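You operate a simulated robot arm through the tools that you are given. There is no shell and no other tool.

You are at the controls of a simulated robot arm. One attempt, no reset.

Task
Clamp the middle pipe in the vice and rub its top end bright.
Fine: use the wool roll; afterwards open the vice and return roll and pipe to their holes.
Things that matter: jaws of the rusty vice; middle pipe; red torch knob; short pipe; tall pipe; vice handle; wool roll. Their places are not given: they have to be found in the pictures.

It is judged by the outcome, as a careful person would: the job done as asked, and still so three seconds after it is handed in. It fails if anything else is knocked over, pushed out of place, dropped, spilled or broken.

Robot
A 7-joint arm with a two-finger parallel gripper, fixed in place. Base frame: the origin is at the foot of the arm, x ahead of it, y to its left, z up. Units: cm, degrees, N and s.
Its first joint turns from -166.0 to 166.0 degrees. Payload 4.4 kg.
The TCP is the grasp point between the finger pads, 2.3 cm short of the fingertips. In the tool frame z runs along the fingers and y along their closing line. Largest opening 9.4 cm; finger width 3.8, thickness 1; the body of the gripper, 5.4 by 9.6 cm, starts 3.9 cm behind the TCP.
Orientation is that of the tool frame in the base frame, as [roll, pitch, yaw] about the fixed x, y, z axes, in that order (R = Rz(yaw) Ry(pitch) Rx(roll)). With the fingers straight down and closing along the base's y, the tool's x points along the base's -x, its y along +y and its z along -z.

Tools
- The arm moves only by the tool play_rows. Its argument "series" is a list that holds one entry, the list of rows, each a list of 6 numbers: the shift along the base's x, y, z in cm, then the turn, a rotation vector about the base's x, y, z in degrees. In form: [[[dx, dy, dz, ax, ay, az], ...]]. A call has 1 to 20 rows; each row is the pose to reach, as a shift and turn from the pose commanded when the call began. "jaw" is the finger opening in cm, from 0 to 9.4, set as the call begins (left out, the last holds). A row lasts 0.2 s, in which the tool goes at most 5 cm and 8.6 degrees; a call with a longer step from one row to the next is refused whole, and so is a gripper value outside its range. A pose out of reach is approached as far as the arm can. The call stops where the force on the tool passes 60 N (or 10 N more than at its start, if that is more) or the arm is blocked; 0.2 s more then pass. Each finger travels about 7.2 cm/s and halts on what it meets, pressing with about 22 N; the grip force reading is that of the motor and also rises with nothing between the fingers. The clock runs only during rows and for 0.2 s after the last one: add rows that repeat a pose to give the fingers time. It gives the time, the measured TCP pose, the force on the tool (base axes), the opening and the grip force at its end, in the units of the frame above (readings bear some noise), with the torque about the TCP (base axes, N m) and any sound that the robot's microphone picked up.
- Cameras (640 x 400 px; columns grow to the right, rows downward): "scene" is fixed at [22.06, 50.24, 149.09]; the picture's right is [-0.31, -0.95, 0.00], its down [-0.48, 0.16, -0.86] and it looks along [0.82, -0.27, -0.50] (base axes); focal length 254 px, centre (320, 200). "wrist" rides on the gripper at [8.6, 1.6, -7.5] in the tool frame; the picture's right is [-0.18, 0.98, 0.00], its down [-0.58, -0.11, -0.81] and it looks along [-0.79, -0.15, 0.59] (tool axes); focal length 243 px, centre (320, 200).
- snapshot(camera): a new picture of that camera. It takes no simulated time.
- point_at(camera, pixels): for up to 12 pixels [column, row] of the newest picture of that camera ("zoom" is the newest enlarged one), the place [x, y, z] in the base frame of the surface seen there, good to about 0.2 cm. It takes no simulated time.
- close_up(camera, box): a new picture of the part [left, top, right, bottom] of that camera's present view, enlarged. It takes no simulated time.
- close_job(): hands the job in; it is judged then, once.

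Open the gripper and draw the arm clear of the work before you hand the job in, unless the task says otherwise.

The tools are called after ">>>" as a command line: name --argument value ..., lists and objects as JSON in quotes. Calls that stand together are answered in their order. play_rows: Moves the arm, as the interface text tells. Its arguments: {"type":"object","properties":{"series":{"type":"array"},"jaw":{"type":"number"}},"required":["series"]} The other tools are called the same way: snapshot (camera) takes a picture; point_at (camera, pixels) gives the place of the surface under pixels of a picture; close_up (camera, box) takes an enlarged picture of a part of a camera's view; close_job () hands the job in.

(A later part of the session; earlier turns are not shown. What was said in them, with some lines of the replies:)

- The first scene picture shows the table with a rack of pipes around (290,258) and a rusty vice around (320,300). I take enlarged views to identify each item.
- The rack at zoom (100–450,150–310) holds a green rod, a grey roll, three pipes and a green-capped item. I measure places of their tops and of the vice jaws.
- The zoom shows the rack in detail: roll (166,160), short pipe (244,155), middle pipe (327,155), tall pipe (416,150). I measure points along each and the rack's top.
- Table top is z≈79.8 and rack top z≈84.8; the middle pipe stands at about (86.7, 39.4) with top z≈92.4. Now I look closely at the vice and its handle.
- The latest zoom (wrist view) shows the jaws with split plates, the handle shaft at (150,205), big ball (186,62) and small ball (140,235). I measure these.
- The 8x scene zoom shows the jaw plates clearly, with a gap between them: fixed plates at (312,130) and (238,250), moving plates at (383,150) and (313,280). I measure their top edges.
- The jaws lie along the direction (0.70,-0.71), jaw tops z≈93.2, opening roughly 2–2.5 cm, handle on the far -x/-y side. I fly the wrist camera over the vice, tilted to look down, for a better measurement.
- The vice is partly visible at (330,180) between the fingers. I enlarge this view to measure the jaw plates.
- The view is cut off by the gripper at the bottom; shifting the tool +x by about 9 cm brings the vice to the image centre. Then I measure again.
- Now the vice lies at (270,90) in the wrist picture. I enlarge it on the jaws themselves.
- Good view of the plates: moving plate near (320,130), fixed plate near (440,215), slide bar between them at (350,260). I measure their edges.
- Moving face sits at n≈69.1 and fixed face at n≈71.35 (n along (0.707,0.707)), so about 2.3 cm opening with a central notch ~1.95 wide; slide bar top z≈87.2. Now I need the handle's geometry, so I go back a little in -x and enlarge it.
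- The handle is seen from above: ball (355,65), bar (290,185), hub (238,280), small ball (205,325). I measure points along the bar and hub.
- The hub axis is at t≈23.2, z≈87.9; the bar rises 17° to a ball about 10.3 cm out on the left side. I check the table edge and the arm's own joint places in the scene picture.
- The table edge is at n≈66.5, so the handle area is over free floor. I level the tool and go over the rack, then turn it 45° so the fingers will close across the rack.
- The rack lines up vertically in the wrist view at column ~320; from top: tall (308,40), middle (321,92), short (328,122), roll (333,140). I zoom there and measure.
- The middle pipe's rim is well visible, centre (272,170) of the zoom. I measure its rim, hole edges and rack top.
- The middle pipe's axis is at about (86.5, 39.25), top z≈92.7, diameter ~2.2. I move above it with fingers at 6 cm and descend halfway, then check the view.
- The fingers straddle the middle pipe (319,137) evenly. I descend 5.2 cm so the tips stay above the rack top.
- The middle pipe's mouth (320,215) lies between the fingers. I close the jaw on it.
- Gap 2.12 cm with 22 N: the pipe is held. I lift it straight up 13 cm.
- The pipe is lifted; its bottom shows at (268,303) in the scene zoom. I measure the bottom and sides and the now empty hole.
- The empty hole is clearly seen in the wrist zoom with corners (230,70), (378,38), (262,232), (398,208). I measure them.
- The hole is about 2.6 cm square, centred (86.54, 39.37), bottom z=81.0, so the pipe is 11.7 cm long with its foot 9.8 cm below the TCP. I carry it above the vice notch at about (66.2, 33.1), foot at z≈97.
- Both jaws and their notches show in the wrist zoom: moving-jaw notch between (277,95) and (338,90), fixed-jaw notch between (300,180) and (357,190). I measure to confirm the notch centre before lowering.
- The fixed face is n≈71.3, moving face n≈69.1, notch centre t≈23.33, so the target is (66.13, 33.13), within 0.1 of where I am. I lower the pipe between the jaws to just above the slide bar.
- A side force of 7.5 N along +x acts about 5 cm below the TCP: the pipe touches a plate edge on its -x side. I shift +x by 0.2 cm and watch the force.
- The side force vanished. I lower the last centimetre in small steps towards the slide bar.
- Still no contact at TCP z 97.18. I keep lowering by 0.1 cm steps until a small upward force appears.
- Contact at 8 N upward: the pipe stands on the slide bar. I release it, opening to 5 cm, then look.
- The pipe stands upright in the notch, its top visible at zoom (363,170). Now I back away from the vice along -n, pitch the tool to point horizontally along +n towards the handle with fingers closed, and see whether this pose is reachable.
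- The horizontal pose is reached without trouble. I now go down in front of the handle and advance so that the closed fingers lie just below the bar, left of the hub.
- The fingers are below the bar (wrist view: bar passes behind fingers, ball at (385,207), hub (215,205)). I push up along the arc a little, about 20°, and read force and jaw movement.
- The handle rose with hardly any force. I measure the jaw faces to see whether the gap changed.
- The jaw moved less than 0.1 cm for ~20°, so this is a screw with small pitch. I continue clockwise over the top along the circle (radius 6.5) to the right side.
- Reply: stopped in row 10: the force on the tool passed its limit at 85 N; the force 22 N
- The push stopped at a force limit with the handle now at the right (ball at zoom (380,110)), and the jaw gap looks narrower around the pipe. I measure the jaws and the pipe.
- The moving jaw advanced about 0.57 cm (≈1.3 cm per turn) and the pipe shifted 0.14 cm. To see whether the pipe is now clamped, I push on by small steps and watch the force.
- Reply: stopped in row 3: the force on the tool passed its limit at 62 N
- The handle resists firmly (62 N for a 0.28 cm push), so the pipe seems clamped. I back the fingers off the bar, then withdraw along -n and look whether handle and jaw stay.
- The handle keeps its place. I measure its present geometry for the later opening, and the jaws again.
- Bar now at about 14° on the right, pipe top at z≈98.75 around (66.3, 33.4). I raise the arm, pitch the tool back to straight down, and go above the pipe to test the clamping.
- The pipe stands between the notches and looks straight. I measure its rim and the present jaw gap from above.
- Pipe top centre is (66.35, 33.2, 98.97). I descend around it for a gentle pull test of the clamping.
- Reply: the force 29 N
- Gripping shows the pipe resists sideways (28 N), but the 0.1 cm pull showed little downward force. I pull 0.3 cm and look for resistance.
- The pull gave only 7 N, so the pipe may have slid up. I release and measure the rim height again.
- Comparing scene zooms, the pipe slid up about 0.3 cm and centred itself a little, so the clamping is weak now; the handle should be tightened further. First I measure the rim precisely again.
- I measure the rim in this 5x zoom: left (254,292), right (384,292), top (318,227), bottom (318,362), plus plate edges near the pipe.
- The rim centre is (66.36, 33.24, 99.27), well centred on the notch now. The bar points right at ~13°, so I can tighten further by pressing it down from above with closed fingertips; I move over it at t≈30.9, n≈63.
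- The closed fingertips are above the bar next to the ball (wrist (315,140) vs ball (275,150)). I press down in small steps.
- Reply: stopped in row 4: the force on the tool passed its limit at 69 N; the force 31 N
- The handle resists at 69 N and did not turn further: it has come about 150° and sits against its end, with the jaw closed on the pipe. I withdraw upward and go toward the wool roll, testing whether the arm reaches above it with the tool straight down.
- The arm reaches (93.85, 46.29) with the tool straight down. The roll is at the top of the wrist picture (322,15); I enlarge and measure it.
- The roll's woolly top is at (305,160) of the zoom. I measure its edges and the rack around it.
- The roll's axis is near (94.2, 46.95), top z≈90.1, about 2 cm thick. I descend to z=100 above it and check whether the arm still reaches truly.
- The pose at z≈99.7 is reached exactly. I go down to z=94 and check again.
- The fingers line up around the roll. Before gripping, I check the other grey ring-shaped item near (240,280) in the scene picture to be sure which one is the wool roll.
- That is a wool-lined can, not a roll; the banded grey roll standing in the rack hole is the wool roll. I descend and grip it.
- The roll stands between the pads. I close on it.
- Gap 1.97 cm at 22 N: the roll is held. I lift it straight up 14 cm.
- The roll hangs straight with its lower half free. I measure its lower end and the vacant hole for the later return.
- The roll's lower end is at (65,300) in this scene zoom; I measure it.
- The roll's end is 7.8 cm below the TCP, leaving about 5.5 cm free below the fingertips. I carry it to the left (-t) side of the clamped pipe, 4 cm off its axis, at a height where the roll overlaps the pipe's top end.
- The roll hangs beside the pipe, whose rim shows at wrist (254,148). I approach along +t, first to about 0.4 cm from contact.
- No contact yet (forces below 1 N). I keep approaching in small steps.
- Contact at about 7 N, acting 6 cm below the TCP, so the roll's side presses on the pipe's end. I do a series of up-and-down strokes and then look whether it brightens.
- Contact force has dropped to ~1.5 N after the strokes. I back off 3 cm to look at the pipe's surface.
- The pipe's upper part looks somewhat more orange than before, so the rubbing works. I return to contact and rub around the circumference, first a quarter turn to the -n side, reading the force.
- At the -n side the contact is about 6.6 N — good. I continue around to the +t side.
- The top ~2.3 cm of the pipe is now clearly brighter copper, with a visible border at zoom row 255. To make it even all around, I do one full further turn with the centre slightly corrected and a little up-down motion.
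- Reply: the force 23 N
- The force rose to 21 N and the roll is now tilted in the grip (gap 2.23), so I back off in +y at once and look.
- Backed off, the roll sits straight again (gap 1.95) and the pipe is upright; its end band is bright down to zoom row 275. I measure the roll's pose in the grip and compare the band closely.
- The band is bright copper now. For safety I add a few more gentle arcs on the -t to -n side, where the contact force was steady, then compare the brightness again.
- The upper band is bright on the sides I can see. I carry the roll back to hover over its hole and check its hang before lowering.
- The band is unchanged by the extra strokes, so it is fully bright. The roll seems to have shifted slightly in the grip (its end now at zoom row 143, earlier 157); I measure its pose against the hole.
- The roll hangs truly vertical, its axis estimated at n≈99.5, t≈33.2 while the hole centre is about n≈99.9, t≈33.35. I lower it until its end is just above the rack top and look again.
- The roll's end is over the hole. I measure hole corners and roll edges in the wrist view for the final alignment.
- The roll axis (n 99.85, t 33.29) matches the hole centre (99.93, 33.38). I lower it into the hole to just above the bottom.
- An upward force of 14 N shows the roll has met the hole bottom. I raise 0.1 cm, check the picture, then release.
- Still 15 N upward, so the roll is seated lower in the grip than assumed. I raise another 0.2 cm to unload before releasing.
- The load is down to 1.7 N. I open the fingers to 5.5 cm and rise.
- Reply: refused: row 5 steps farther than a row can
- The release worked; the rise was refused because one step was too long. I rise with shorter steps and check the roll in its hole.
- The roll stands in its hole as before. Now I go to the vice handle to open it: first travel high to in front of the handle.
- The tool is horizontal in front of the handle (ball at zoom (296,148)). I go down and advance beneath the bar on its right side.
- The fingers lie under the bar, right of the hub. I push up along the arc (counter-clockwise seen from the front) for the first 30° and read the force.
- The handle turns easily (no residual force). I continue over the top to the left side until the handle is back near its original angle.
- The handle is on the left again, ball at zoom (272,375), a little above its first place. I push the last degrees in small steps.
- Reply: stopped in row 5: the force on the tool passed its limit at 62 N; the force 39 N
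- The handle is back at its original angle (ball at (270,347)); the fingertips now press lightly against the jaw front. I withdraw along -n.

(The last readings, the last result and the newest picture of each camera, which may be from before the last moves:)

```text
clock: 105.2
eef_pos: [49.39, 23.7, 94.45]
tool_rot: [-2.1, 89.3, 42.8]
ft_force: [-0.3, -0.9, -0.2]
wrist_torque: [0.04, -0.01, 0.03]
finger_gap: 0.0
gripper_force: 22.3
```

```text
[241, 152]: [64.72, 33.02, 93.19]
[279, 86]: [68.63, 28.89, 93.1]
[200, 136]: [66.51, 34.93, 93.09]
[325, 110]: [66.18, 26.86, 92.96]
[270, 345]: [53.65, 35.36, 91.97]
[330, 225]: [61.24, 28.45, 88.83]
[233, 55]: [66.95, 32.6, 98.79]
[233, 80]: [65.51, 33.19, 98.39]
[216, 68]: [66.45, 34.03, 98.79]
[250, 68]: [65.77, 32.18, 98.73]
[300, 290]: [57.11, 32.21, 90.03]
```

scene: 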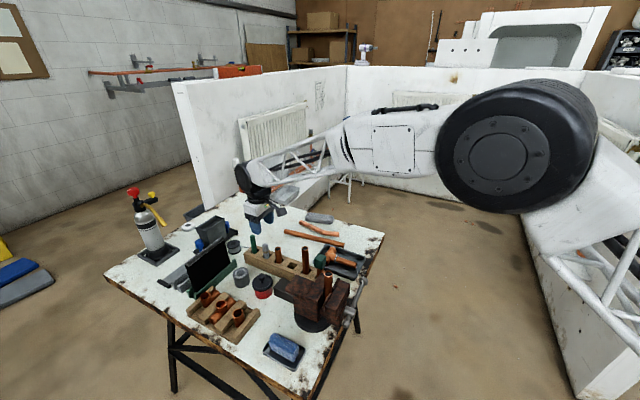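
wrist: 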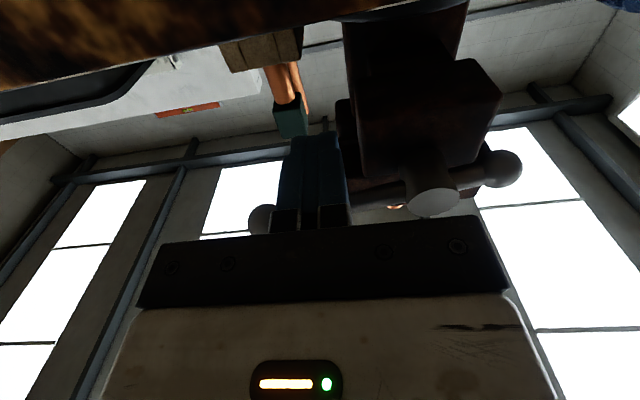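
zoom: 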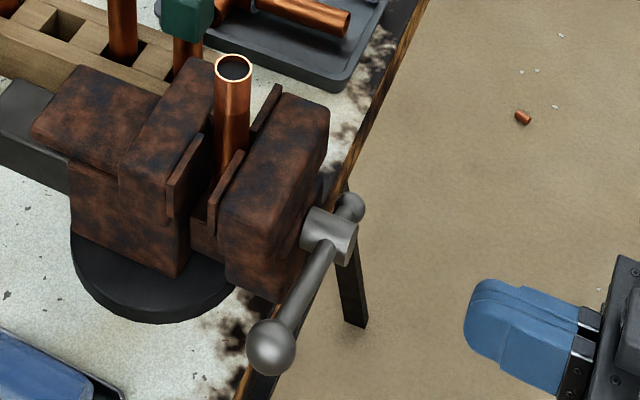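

The vice is open as at the start (moving plate n≈69.1), the handle at its first place, and the pipe stands with a slight lean and bright end. I raise the arm, turn the tool down again and go above the pipe.

>>> play_rows --series '[[[0, 0, 4, 0, 0, 0], [0, 0, 8, -5.3, 5.3, 0], [0, 0, 12, -10.61, 10.61, 0], [0, 0, 15, -15.91, 15.91, 0], [0.5, 0.3, 18, -21.21, 21.21, 0], [2, 1, 18, -26.52, 26.52, 0], [4, 2.2, 18, -31.82, 31.82, 0], [6, 3.4, 18, -37.12, 37.12, 0], [8, 4.6, 18, -42.43, 42.43, 0], [10, 5.8, 18, -47.73, 47.73, 0], [12, 7, 18, -53.03, 53.03, 0], [14, 8.2, 18, -58.34, 58.34, 0], [16, 9.2, 18, -63.64, 63.64, 0], [16.73, 9.6, 18, -63.64, 63.64, 0], [16.73, 9.6, 18, -63.64, 63.64, 0]]]' --jaw 5

>>> close_up --camera "wrist" --box '[260, 0, 380, 100]'

```text
clock: 108.4
eef_pos: [66.31, 33.13, 112.05]
tool_rot: [-179.7, 0.5, -135.0]
ft_force: [0.1, -0.5, 0.3]
wrist_torque: [0.0, -0.04, -0.01]
finger_gap: 5.0
gripper_force: 0.0
```

```text
4.00 times, centred on (320, 50) of wrist
```

zoom: 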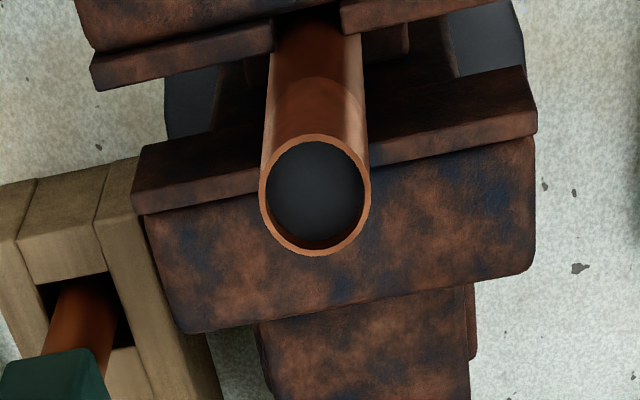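

The pipe's rim is at (315,193) of the zoom with the bright band below it. I measure rim and front line to get its lean, and trim the tool's small tilt.

>>> point_at --camera "zoom" --pixels '[[262, 192], [367, 192], [315, 138], [316, 252], [315, 120], [315, 90], [315, 60], [315, 40], [275, 100], [360, 100], [280, 50], [350, 60]]'

>>> play_rows --series '[[[0, 0, 0, -0.14, 0.57, 0], [0, 0, 0, -0.14, 0.57, 0]]]'

>>> close_up --camera "scene" --box '[318, 268, 358, 300]'

```text
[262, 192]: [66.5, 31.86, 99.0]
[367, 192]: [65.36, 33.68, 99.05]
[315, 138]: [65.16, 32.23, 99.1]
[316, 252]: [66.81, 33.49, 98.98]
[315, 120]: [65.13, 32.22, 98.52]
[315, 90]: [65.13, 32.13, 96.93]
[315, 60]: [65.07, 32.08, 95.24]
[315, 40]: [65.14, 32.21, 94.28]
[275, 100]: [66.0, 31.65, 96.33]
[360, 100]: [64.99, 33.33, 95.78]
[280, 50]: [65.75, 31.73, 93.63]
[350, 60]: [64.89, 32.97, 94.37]
```

```text
clock: 109.0
eef_pos: [66.44, 33.13, 112.22]
tool_rot: [179.9, 0.1, -135.0]
ft_force: [-0.3, -0.3, 0.2]
wrist_torque: [-0.02, 0.02, -0.02]
finger_gap: 4.99
gripper_force: 0.0
```

```text
12.50 times, centred on (338, 284) of scene
```

zoom: 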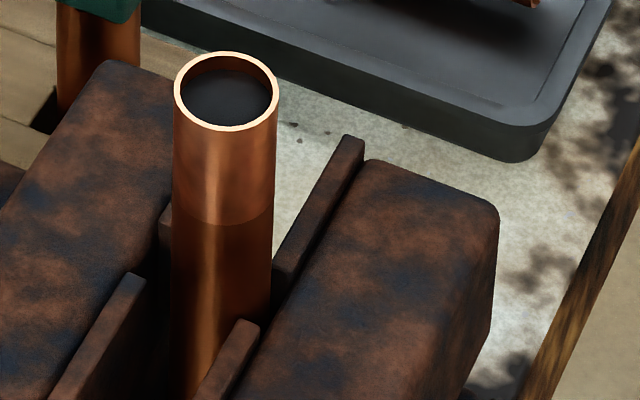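

The pipe stands vertical, only moved 0.55 cm with the opening jaw: centre (65.96, 32.82), top z 99.0. I descend around it and grip it.

>>> play_rows --series '[[[-0.34, -0.38, -4, 0, 0, 0], [-0.34, -0.38, -8, 0, 0, 0], [-0.34, -0.38, -12, 0, 0, 0], [-0.34, -0.38, -15.2, 0, 0, 0], [-0.34, -0.38, -15.2, 0, 0, 0]]]'

>>> play_rows --series '[[[0, 0, 0, 0, 0, 0], [0, 0, 0, 0, 0, 0], [0, 0, 0, 0, 0, 0], [0, 0, 0, 0, 0, 0]]]' --jaw 1.2

```text
clock: 110.2
eef_pos: [65.9, 33.06, 96.91]
tool_rot: [179.8, 0.1, -135.0]
ft_force: [-0.3, -0.1, 0.2]
wrist_torque: [-0.02, -0.02, 0.0]
finger_gap: 4.99
gripper_force: 0.0
```

```text
clock: 111.2
eef_pos: [65.89, 33.05, 96.91]
tool_rot: [179.9, 0.1, -135.0]
ft_force: [4.6, 0.6, 0.0]
wrist_torque: [0.05, -0.21, 0.01]
finger_gap: 2.1
gripper_force: 21.8
```

The pipe is held (gap 2.10). I centre it between the jaws by 0.3 cm along +n and lift it out.

>>> play_rows --series '[[[0.1, 0.1, 0.1, 0, 0, 0], [0.2, 0.2, 0.5, 0, 0, 0], [0.25, 0.25, 1.5, 0, 0, 0], [0.25, 0.25, 3, 0, 0, 0], [0.25, 0.25, 5, 0, 0, 0], [0.25, 0.25, 7, 0, 0, 0], [0.25, 0.25, 9, 0, 0, 0], [0.25, 0.25, 11, 0, 0, 0], [0.25, 0.25, 11, 0, 0, 0]]]'

>>> close_up --camera "scene" --box '[290, 230, 370, 300]'

>>> close_up --camera "wrist" --box '[240, 0, 400, 230]'

```text
clock: 113.2
eef_pos: [66.24, 33.02, 107.96]
tool_rot: [179.9, 0.0, -135.0]
ft_force: [0.6, 0.5, -0.7]
wrist_torque: [-0.01, 0.0, -0.02]
finger_gap: 2.11
gripper_force: 22.3
```

```text
5.71 times, centred on (330, 265) of scene
```

zoom: 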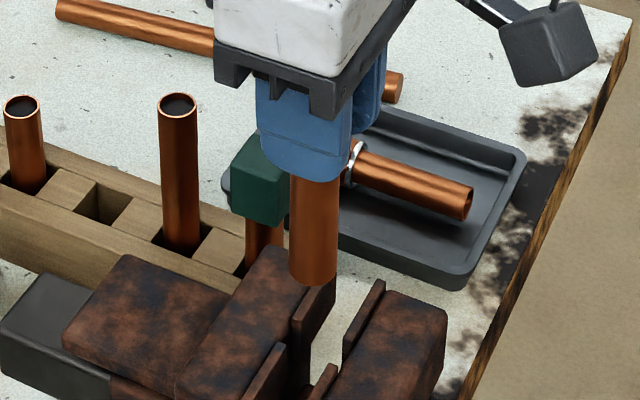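

```text
1.74 times, centred on (320, 115) of wrist
```

zoom: 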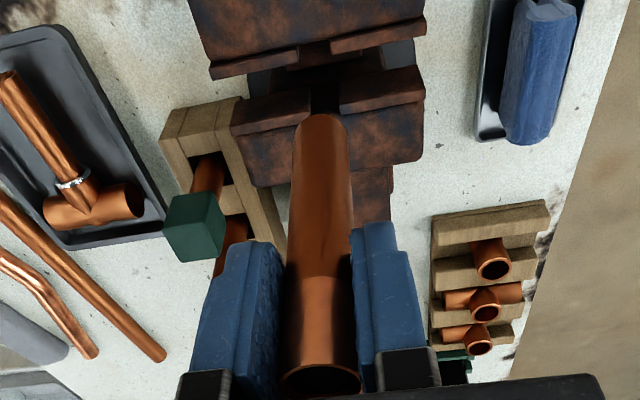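

The pipe is out and hangs straight. I carry it over its hole at (86.5, 39.3).

>>> play_rows --series '[[[2.5, 0.8, 0, 0, 0, 0], [5.5, 1.7, 0, 0, 0, 0], [9, 2.8, 0, 0, 0, 0], [12.5, 3.9, 0, 0, 0, 0], [16, 4.9, 0, 0, 0, 0], [18.5, 5.7, 0, 0, 0, 0], [20.29, 6.23, 0, 0, 0, 0], [20.29, 6.23, 0, 0, 0, 0], [20.29, 6.23, -3, 0, 0, 0], [20.29, 6.23, -6, 0, 0, 0], [20.29, 6.23, -9, 0, 0, 0], [20.29, 6.23, -11.5, 0, 0, 0], [20.29, 6.23, -11.5, 0, 0, 0]]]'

>>> close_up --camera "wrist" --box '[260, 0, 380, 120]'

>>> close_up --camera "scene" --box '[260, 225, 320, 275]'

```text
clock: 116.0
eef_pos: [86.61, 39.45, 96.33]
tool_rot: [179.9, 0.2, -135.0]
ft_force: [-0.4, -0.1, -0.2]
wrist_torque: [-0.02, 0.01, 0.01]
finger_gap: 2.12
gripper_force: 21.8
```

```text
3.33 times, centred on (320, 60) of wrist
```

zoom: 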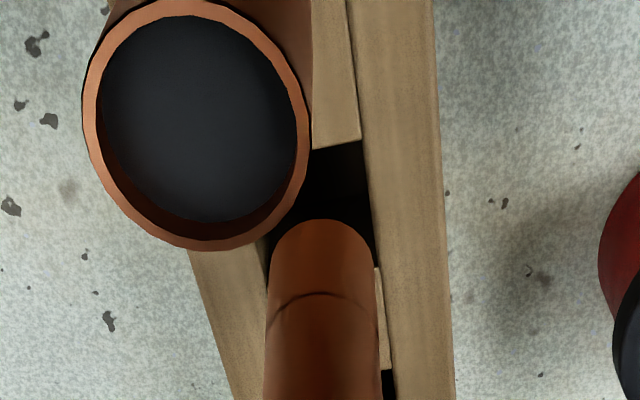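

```text
8.00 times, centred on (290, 250) of scene
```

zoom: 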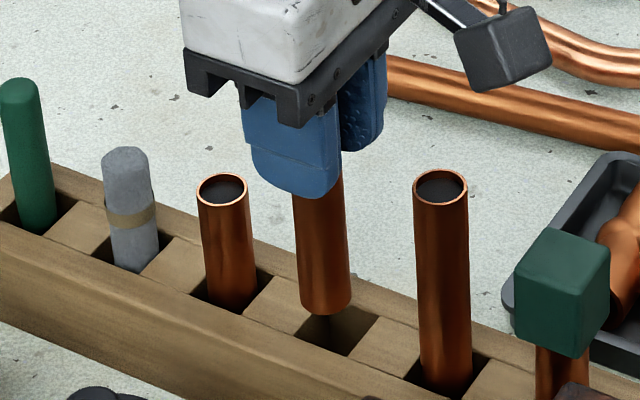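

The pipe's foot is just above the hole. I measure pipe edges and hole edges in the wrist zoom for alignment.

>>> close_up --camera "wrist" --box '[260, 0, 380, 120]'

>>> point_at --camera "zoom" --pixels '[[320, 235], [320, 270], [320, 330], [272, 270], [369, 270], [270, 350], [376, 350], [335, 142], [360, 135], [382, 268], [370, 200], [256, 250]]'

```text
3.33 times, centred on (320, 60) of wrist
```

zoom: 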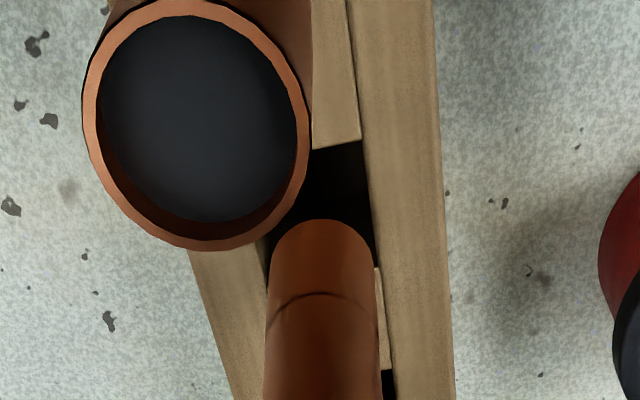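

```text
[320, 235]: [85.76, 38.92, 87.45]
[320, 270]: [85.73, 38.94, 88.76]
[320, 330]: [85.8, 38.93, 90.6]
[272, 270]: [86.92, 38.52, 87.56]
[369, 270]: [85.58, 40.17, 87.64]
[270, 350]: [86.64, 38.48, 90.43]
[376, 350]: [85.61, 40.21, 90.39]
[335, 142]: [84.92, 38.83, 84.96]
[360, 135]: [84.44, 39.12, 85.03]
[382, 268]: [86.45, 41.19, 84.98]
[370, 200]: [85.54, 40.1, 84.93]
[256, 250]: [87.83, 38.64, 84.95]
```

By the wrist view the pipe axis seems ~0.25 cm off the hole centre in n and t. I cross-check from the scene camera.

>>> close_up --camera "scene" --box '[285, 250, 315, 275]'

>>> point_at --camera "zoom" --pixels '[[320, 100], [250, 100], [200, 250], [300, 250], [350, 200], [150, 100], [100, 150], [250, 200]]'

```text
16.00 times, centred on (300, 262) of scene
```

zoom: 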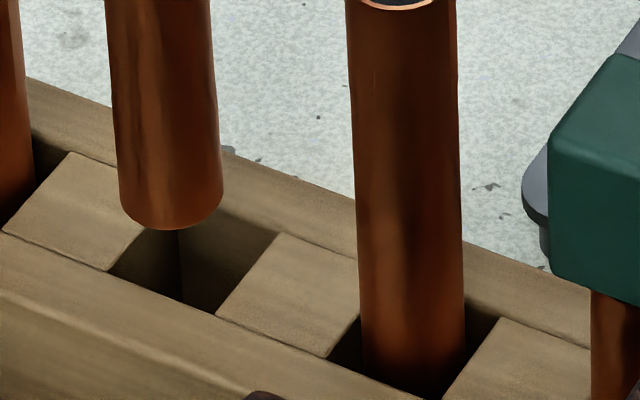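

```text
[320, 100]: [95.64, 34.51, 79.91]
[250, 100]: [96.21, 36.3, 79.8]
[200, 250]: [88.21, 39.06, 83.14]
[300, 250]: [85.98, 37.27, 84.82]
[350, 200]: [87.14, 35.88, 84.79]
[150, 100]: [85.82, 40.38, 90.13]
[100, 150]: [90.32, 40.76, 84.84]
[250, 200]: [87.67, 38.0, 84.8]
```

The hole is visible with near corners (108,270) and (215,313) and far right corner (280,235), the pipe foot at (172,228). I measure these.

>>> point_at --camera "zoom" --pixels '[[105, 268], [214, 318], [284, 236], [140, 232], [265, 222], [172, 226], [172, 200], [122, 195], [218, 185], [172, 150], [165, 297], [250, 280]]'

```text
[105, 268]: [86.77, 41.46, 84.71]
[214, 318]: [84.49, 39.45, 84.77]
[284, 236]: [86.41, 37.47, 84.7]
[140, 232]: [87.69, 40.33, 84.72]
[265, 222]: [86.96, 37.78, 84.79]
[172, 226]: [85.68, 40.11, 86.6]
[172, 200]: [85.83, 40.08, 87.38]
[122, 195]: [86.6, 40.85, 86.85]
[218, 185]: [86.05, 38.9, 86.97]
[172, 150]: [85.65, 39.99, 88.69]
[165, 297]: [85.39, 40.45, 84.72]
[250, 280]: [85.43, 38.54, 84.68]
```

Both cameras agree: the pipe is about +0.3 cm in n and -0.2 cm in t from the hole centre. I correct by (-0.07, -0.35) and measure again.

>>> play_rows --series '[[[-0.04, -0.18, 0, 0, 0, 0], [-0.07, -0.35, 0, 0, 0, 0], [-0.07, -0.35, 0, 0, 0, 0]]]'

>>> close_up --camera "scene" --box '[285, 250, 315, 275]'

>>> point_at --camera "zoom" --pixels '[[177, 226], [177, 200], [127, 195], [223, 185], [177, 150], [105, 268], [214, 318], [284, 236]]'

>>> close_up --camera "wrist" --box '[260, 0, 380, 120]'

>>> point_at --camera "zoom" --pixels '[[320, 235], [320, 270], [320, 330], [272, 270], [369, 270], [270, 350], [376, 350], [335, 142], [382, 275], [256, 255]]'

```text
clock: 116.8
eef_pos: [86.41, 39.0, 96.48]
tool_rot: [179.9, 0.1, -135.0]
ft_force: [0.4, -0.5, -0.3]
wrist_torque: [0.01, 0.02, 0.04]
finger_gap: 2.12
gripper_force: 22.2
```

```text
16.00 times, centred on (300, 262) of scene
```

zoom: 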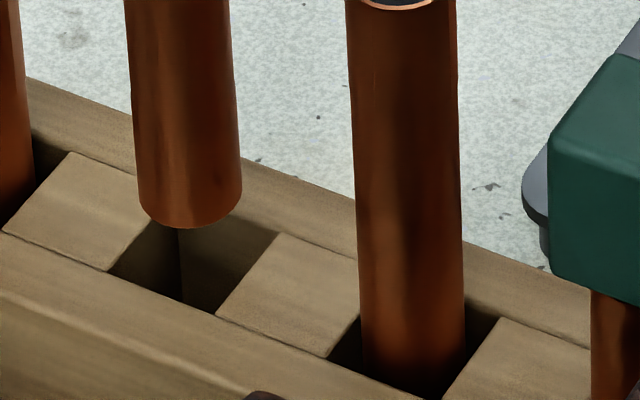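

```text
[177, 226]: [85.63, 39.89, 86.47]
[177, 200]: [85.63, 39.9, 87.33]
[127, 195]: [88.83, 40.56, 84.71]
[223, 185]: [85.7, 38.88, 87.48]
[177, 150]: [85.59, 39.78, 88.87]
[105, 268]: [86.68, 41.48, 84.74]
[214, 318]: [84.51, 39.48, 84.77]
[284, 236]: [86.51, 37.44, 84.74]
```

```text
3.33 times, centred on (320, 60) of wrist
```

zoom: 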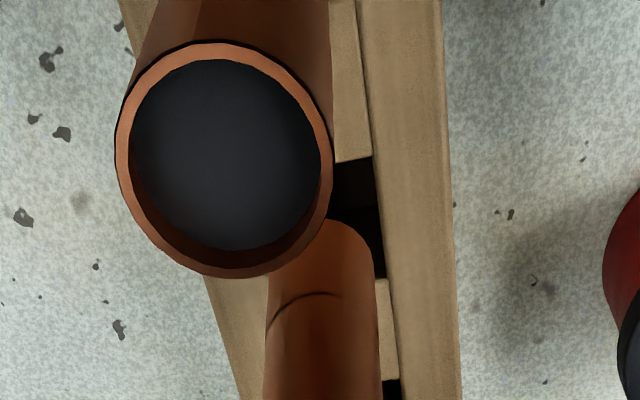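

```text
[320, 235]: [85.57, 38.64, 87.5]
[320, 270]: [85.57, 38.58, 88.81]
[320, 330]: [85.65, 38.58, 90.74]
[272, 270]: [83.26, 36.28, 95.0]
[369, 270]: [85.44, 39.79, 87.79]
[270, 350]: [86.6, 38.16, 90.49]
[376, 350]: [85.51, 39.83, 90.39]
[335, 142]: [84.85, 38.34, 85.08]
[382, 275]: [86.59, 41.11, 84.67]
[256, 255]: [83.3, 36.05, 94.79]
```

After the correction both cameras put the pipe axis within ~0.15 cm of the hole centre. I lower slowly so the foot enters the hole, watching the force.

>>> play_rows --series '[[[0, 0, -0.8, 0, 0, 0], [0, 0, -1.6, 0, 0, 0], [0, 0, -2.2, 0, 0, 0], [0, 0, -2.8, 0, 0, 0], [0, 0, -2.8, 0, 0, 0]]]'

>>> close_up --camera "scene" --box '[285, 250, 315, 275]'

```text
clock: 118.0
eef_pos: [86.27, 39.04, 93.74]
tool_rot: [179.9, 0.1, -135.0]
ft_force: [-1.0, -0.4, -0.6]
wrist_torque: [0.0, 0.0, 0.01]
finger_gap: 2.08
gripper_force: 22.0
```

```text
16.00 times, centred on (300, 262) of scene
```

zoom: 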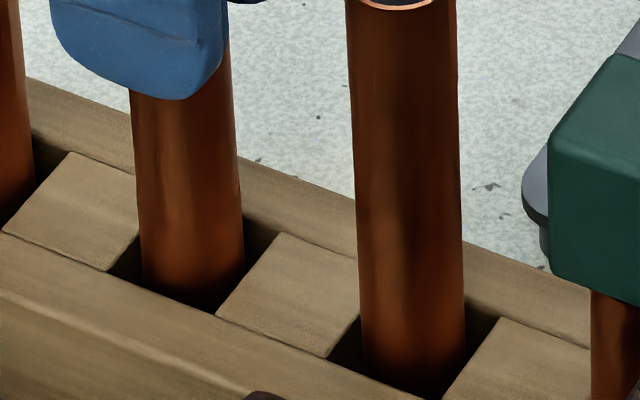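

The foot has entered the hole without force. I lower on towards the bottom.

>>> play_rows --series '[[[0, 0, -0.8, 0, 0, 0], [0, 0, -1.6, 0, 0, 0], [0, 0, -2.3, 0, 0, 0], [0, 0, -2.7, 0, 0, 0], [0, 0, -2.7, 0, 0, 0]]]'

>>> play_rows --series '[[[0, 0, -0.1, 0, 0, 0], [0, 0, -0.2, 0, 0, 0], [0, 0, -0.2, 0, 0, 0]]]'

```text
clock: 119.2
eef_pos: [86.41, 38.97, 91.0]
tool_rot: [179.8, 0.1, -135.0]
ft_force: [-0.1, -0.4, 0.0]
wrist_torque: [-0.02, 0.04, 0.02]
finger_gap: 2.12
gripper_force: 22.0
```

```text
clock: 120.0
eef_pos: [86.38, 38.91, 90.85]
tool_rot: [179.9, 0.0, -135.0]
ft_force: [0.5, -0.2, -0.6]
wrist_torque: [-0.01, 0.0, 0.0]
finger_gap: 2.1
gripper_force: 21.7
```

No contact yet at z 90.85; I continue in 0.1 cm steps until the bottom is felt.

>>> play_rows --series '[[[0, 0, -0.1, 0, 0, 0], [0, 0, -0.1, 0, 0, 0]]]'

>>> play_rows --series '[[[0, 0, -0.1, 0, 0, 0], [0, 0, -0.1, 0, 0, 0]]]'

```text
clock: 120.6
eef_pos: [86.41, 39.02, 90.77]
tool_rot: [179.9, 0.1, -135.0]
ft_force: [0.7, -0.3, -0.4]
wrist_torque: [-0.03, 0.0, -0.02]
finger_gap: 2.11
gripper_force: 21.5
```

```text
clock: 121.2
eef_pos: [86.45, 39.23, 90.7]
tool_rot: [179.8, 0.2, -135.0]
ft_force: [-2.2, -1.0, 12.4]
wrist_torque: [-0.1, 0.21, 0.01]
finger_gap: 2.1
gripper_force: 21.9
```

The bottom is felt with 12 N. I ease up by 0.05 cm, open the fingers and rise.

>>> play_rows --series '[[[0, 0, 0.05, 0, 0, 0], [0, 0, 0.05, 0, 0, 0], [0, 0, 0.05, 0, 0, 0], [0, 0, 0.05, 0, 0, 0]]]' --jaw 5

>>> play_rows --series '[[[0, 0, 2, 0, 0, 0], [0, 0, 5, 0, 0, 0], [0, 0, 9, 0, 0, 0], [0, 0, 13, 0, 0, 0], [0, 0, 17, 0, 0, 0], [0, 0, 20, 0, 0, 0], [0, 0, 20, 0, 0, 0]]]'

>>> close_up --camera "scene" --box '[240, 220, 340, 290]'

>>> snapshot --camera "wrist"

```text
clock: 122.2
eef_pos: [86.31, 39.14, 90.57]
tool_rot: [179.9, 0.1, -135.0]
ft_force: [0.8, 0.2, 0.2]
wrist_torque: [-0.04, -0.01, -0.02]
finger_gap: 4.99
gripper_force: 0.0
```

```text
clock: 123.8
eef_pos: [86.26, 39.02, 110.99]
tool_rot: [179.9, 0.1, -135.0]
ft_force: [-0.4, -0.6, 0.5]
wrist_torque: [0.02, -0.02, -0.01]
finger_gap: 5.0
gripper_force: 0.1
```

```text
5.71 times, centred on (290, 255) of scene
```

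zoom: 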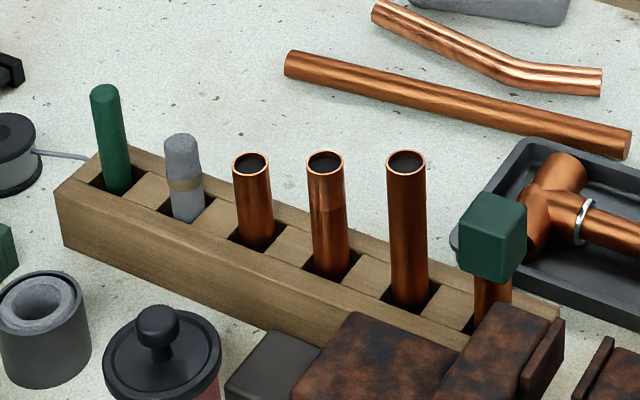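

```text
taken
```

wrist: 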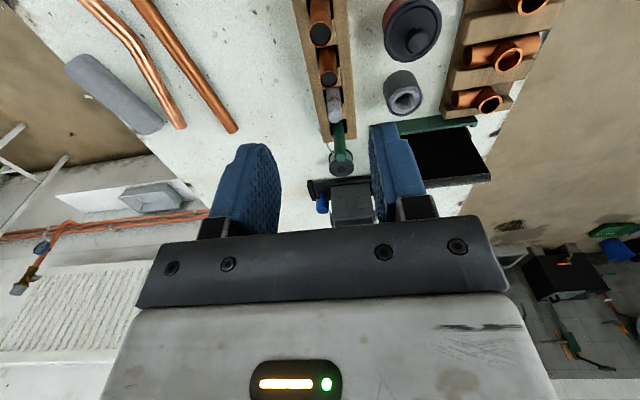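

Pipe and roll are back in their holes, the pipe's upper band lighter than its neighbours. I look closely at the pipe end and at the vice for a last check.

>>> close_up --camera "scene" --box '[275, 238, 315, 270]'

>>> close_up --camera "wrist" --box '[280, 0, 370, 70]'

>>> close_up --camera "scene" --box '[270, 262, 370, 344]'

>>> snapshot --camera "scene"

```text
12.50 times, centred on (295, 254) of scene
```

zoom: 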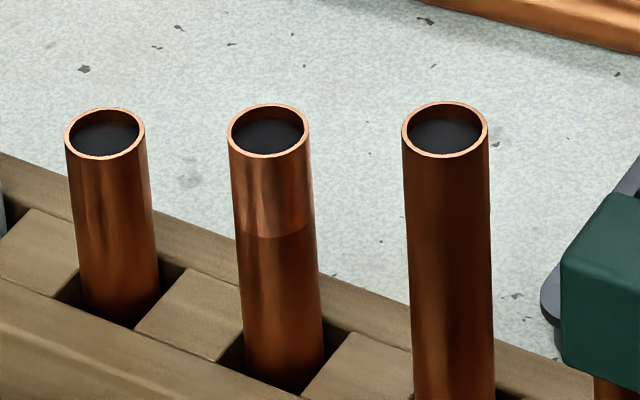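

```text
5.71 times, centred on (325, 35) of wrist
```

zoom: 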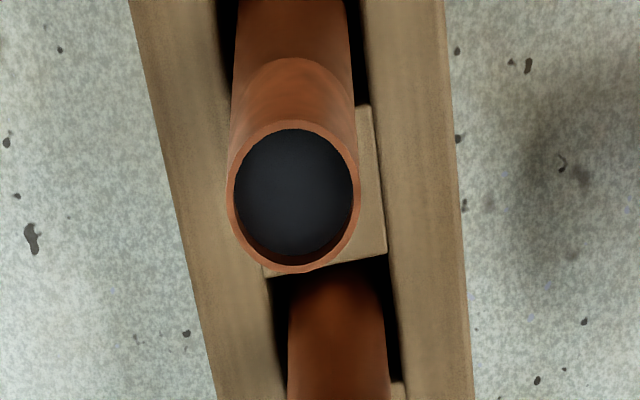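

```text
4.88 times, centred on (320, 303) of scene
```

zoom: 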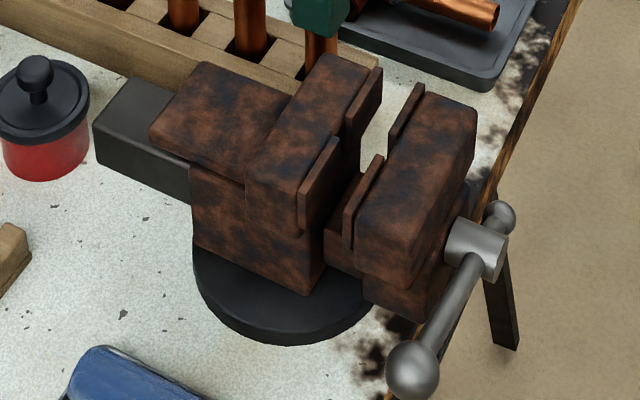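

```text
taken
```

scene: 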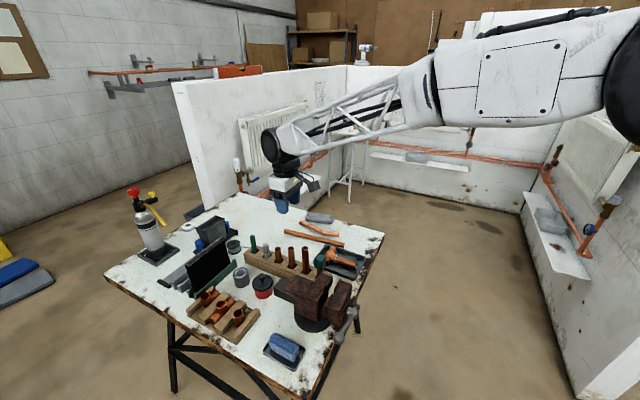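

Everything stands as at the start: vice open, handle at its first place, roll and pipe in their holes with the pipe's end bright. I draw the arm up and away with the gripper open.

>>> play_rows --series '[[[0, 0, 4, 0, 0, 0], [-2, 1, 8, 0, 0, 0], [-5, 2, 11, 0, 0, 0], [-9, 3.5, 13, 0, 0, 0], [-13, 5, 15, 0, 0, 0], [-17, 6.5, 17, 0, 0, 0], [-21, 8, 19, 0, 0, 0], [-25, 9.5, 21, 0, 0, 0], [-29, 11, 22, 0, 0, 0], [-33, 12.5, 22, 0, 0, 0], [-33, 12.5, 22, 0, 0, 0]]]' --jaw 9.4

>>> snapshot --camera "scene"

>>> snapshot --camera "wrist"

```text
clock: 126.2
eef_pos: [53.43, 51.46, 132.7]
tool_rot: [179.8, 0.1, -135.0]
ft_force: [0.0, 0.6, 0.7]
wrist_torque: [0.04, -0.01, 0.05]
finger_gap: 9.4
gripper_force: 0.3
```

```text
taken
```

scene: 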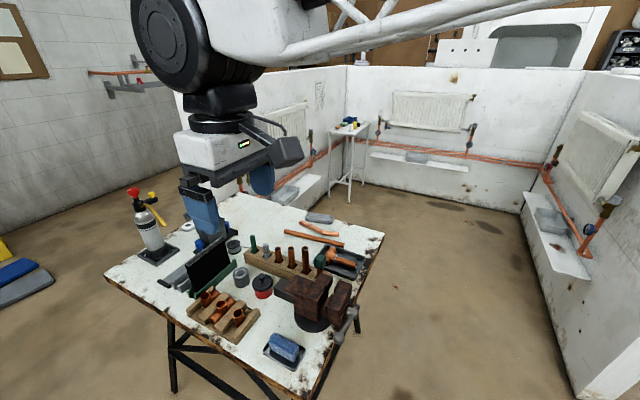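

```text
taken
```

wrist: 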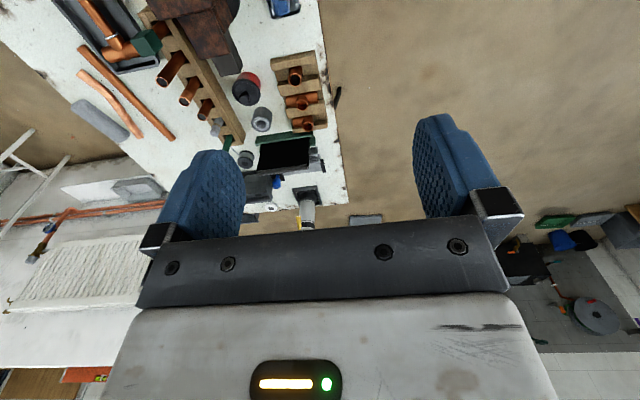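

The arm is clear with the gripper open. The scene shows all items in place, the vice open, and the roll and the brightened pipe back in the rack, so I hand the job in.

>>> close_job

```text
The job is handed in.
```

The middle pipe was clamped in the vice and its top end rubbed bright with the wool roll. The vice is open again, and the pipe and roll are back in their holes. The job has been handed in; I have not seen the verdict.

- **Clamping:** The vice handle stopped after about half a turn with the jaws against the pipe. The hold was light: a gentle test pull slid the pipe up about 0.3 cm, and the handle would not tighten further. The pipe stayed in place through the rubbing.
- **Rubbing:** The top 2.3 cm or so is clearly brighter than the rest of the pipe. Extra strokes made no further difference. I could not see the far side of the pipe directly.
- **Near slip:** During one pass the roll tilted in the gripper at about 21 N. I backed off and it straightened; nothing was dropped.
- **End state:** The handle is back where it started, and nothing else on the table was moved. The arm is clear with the gripper open.
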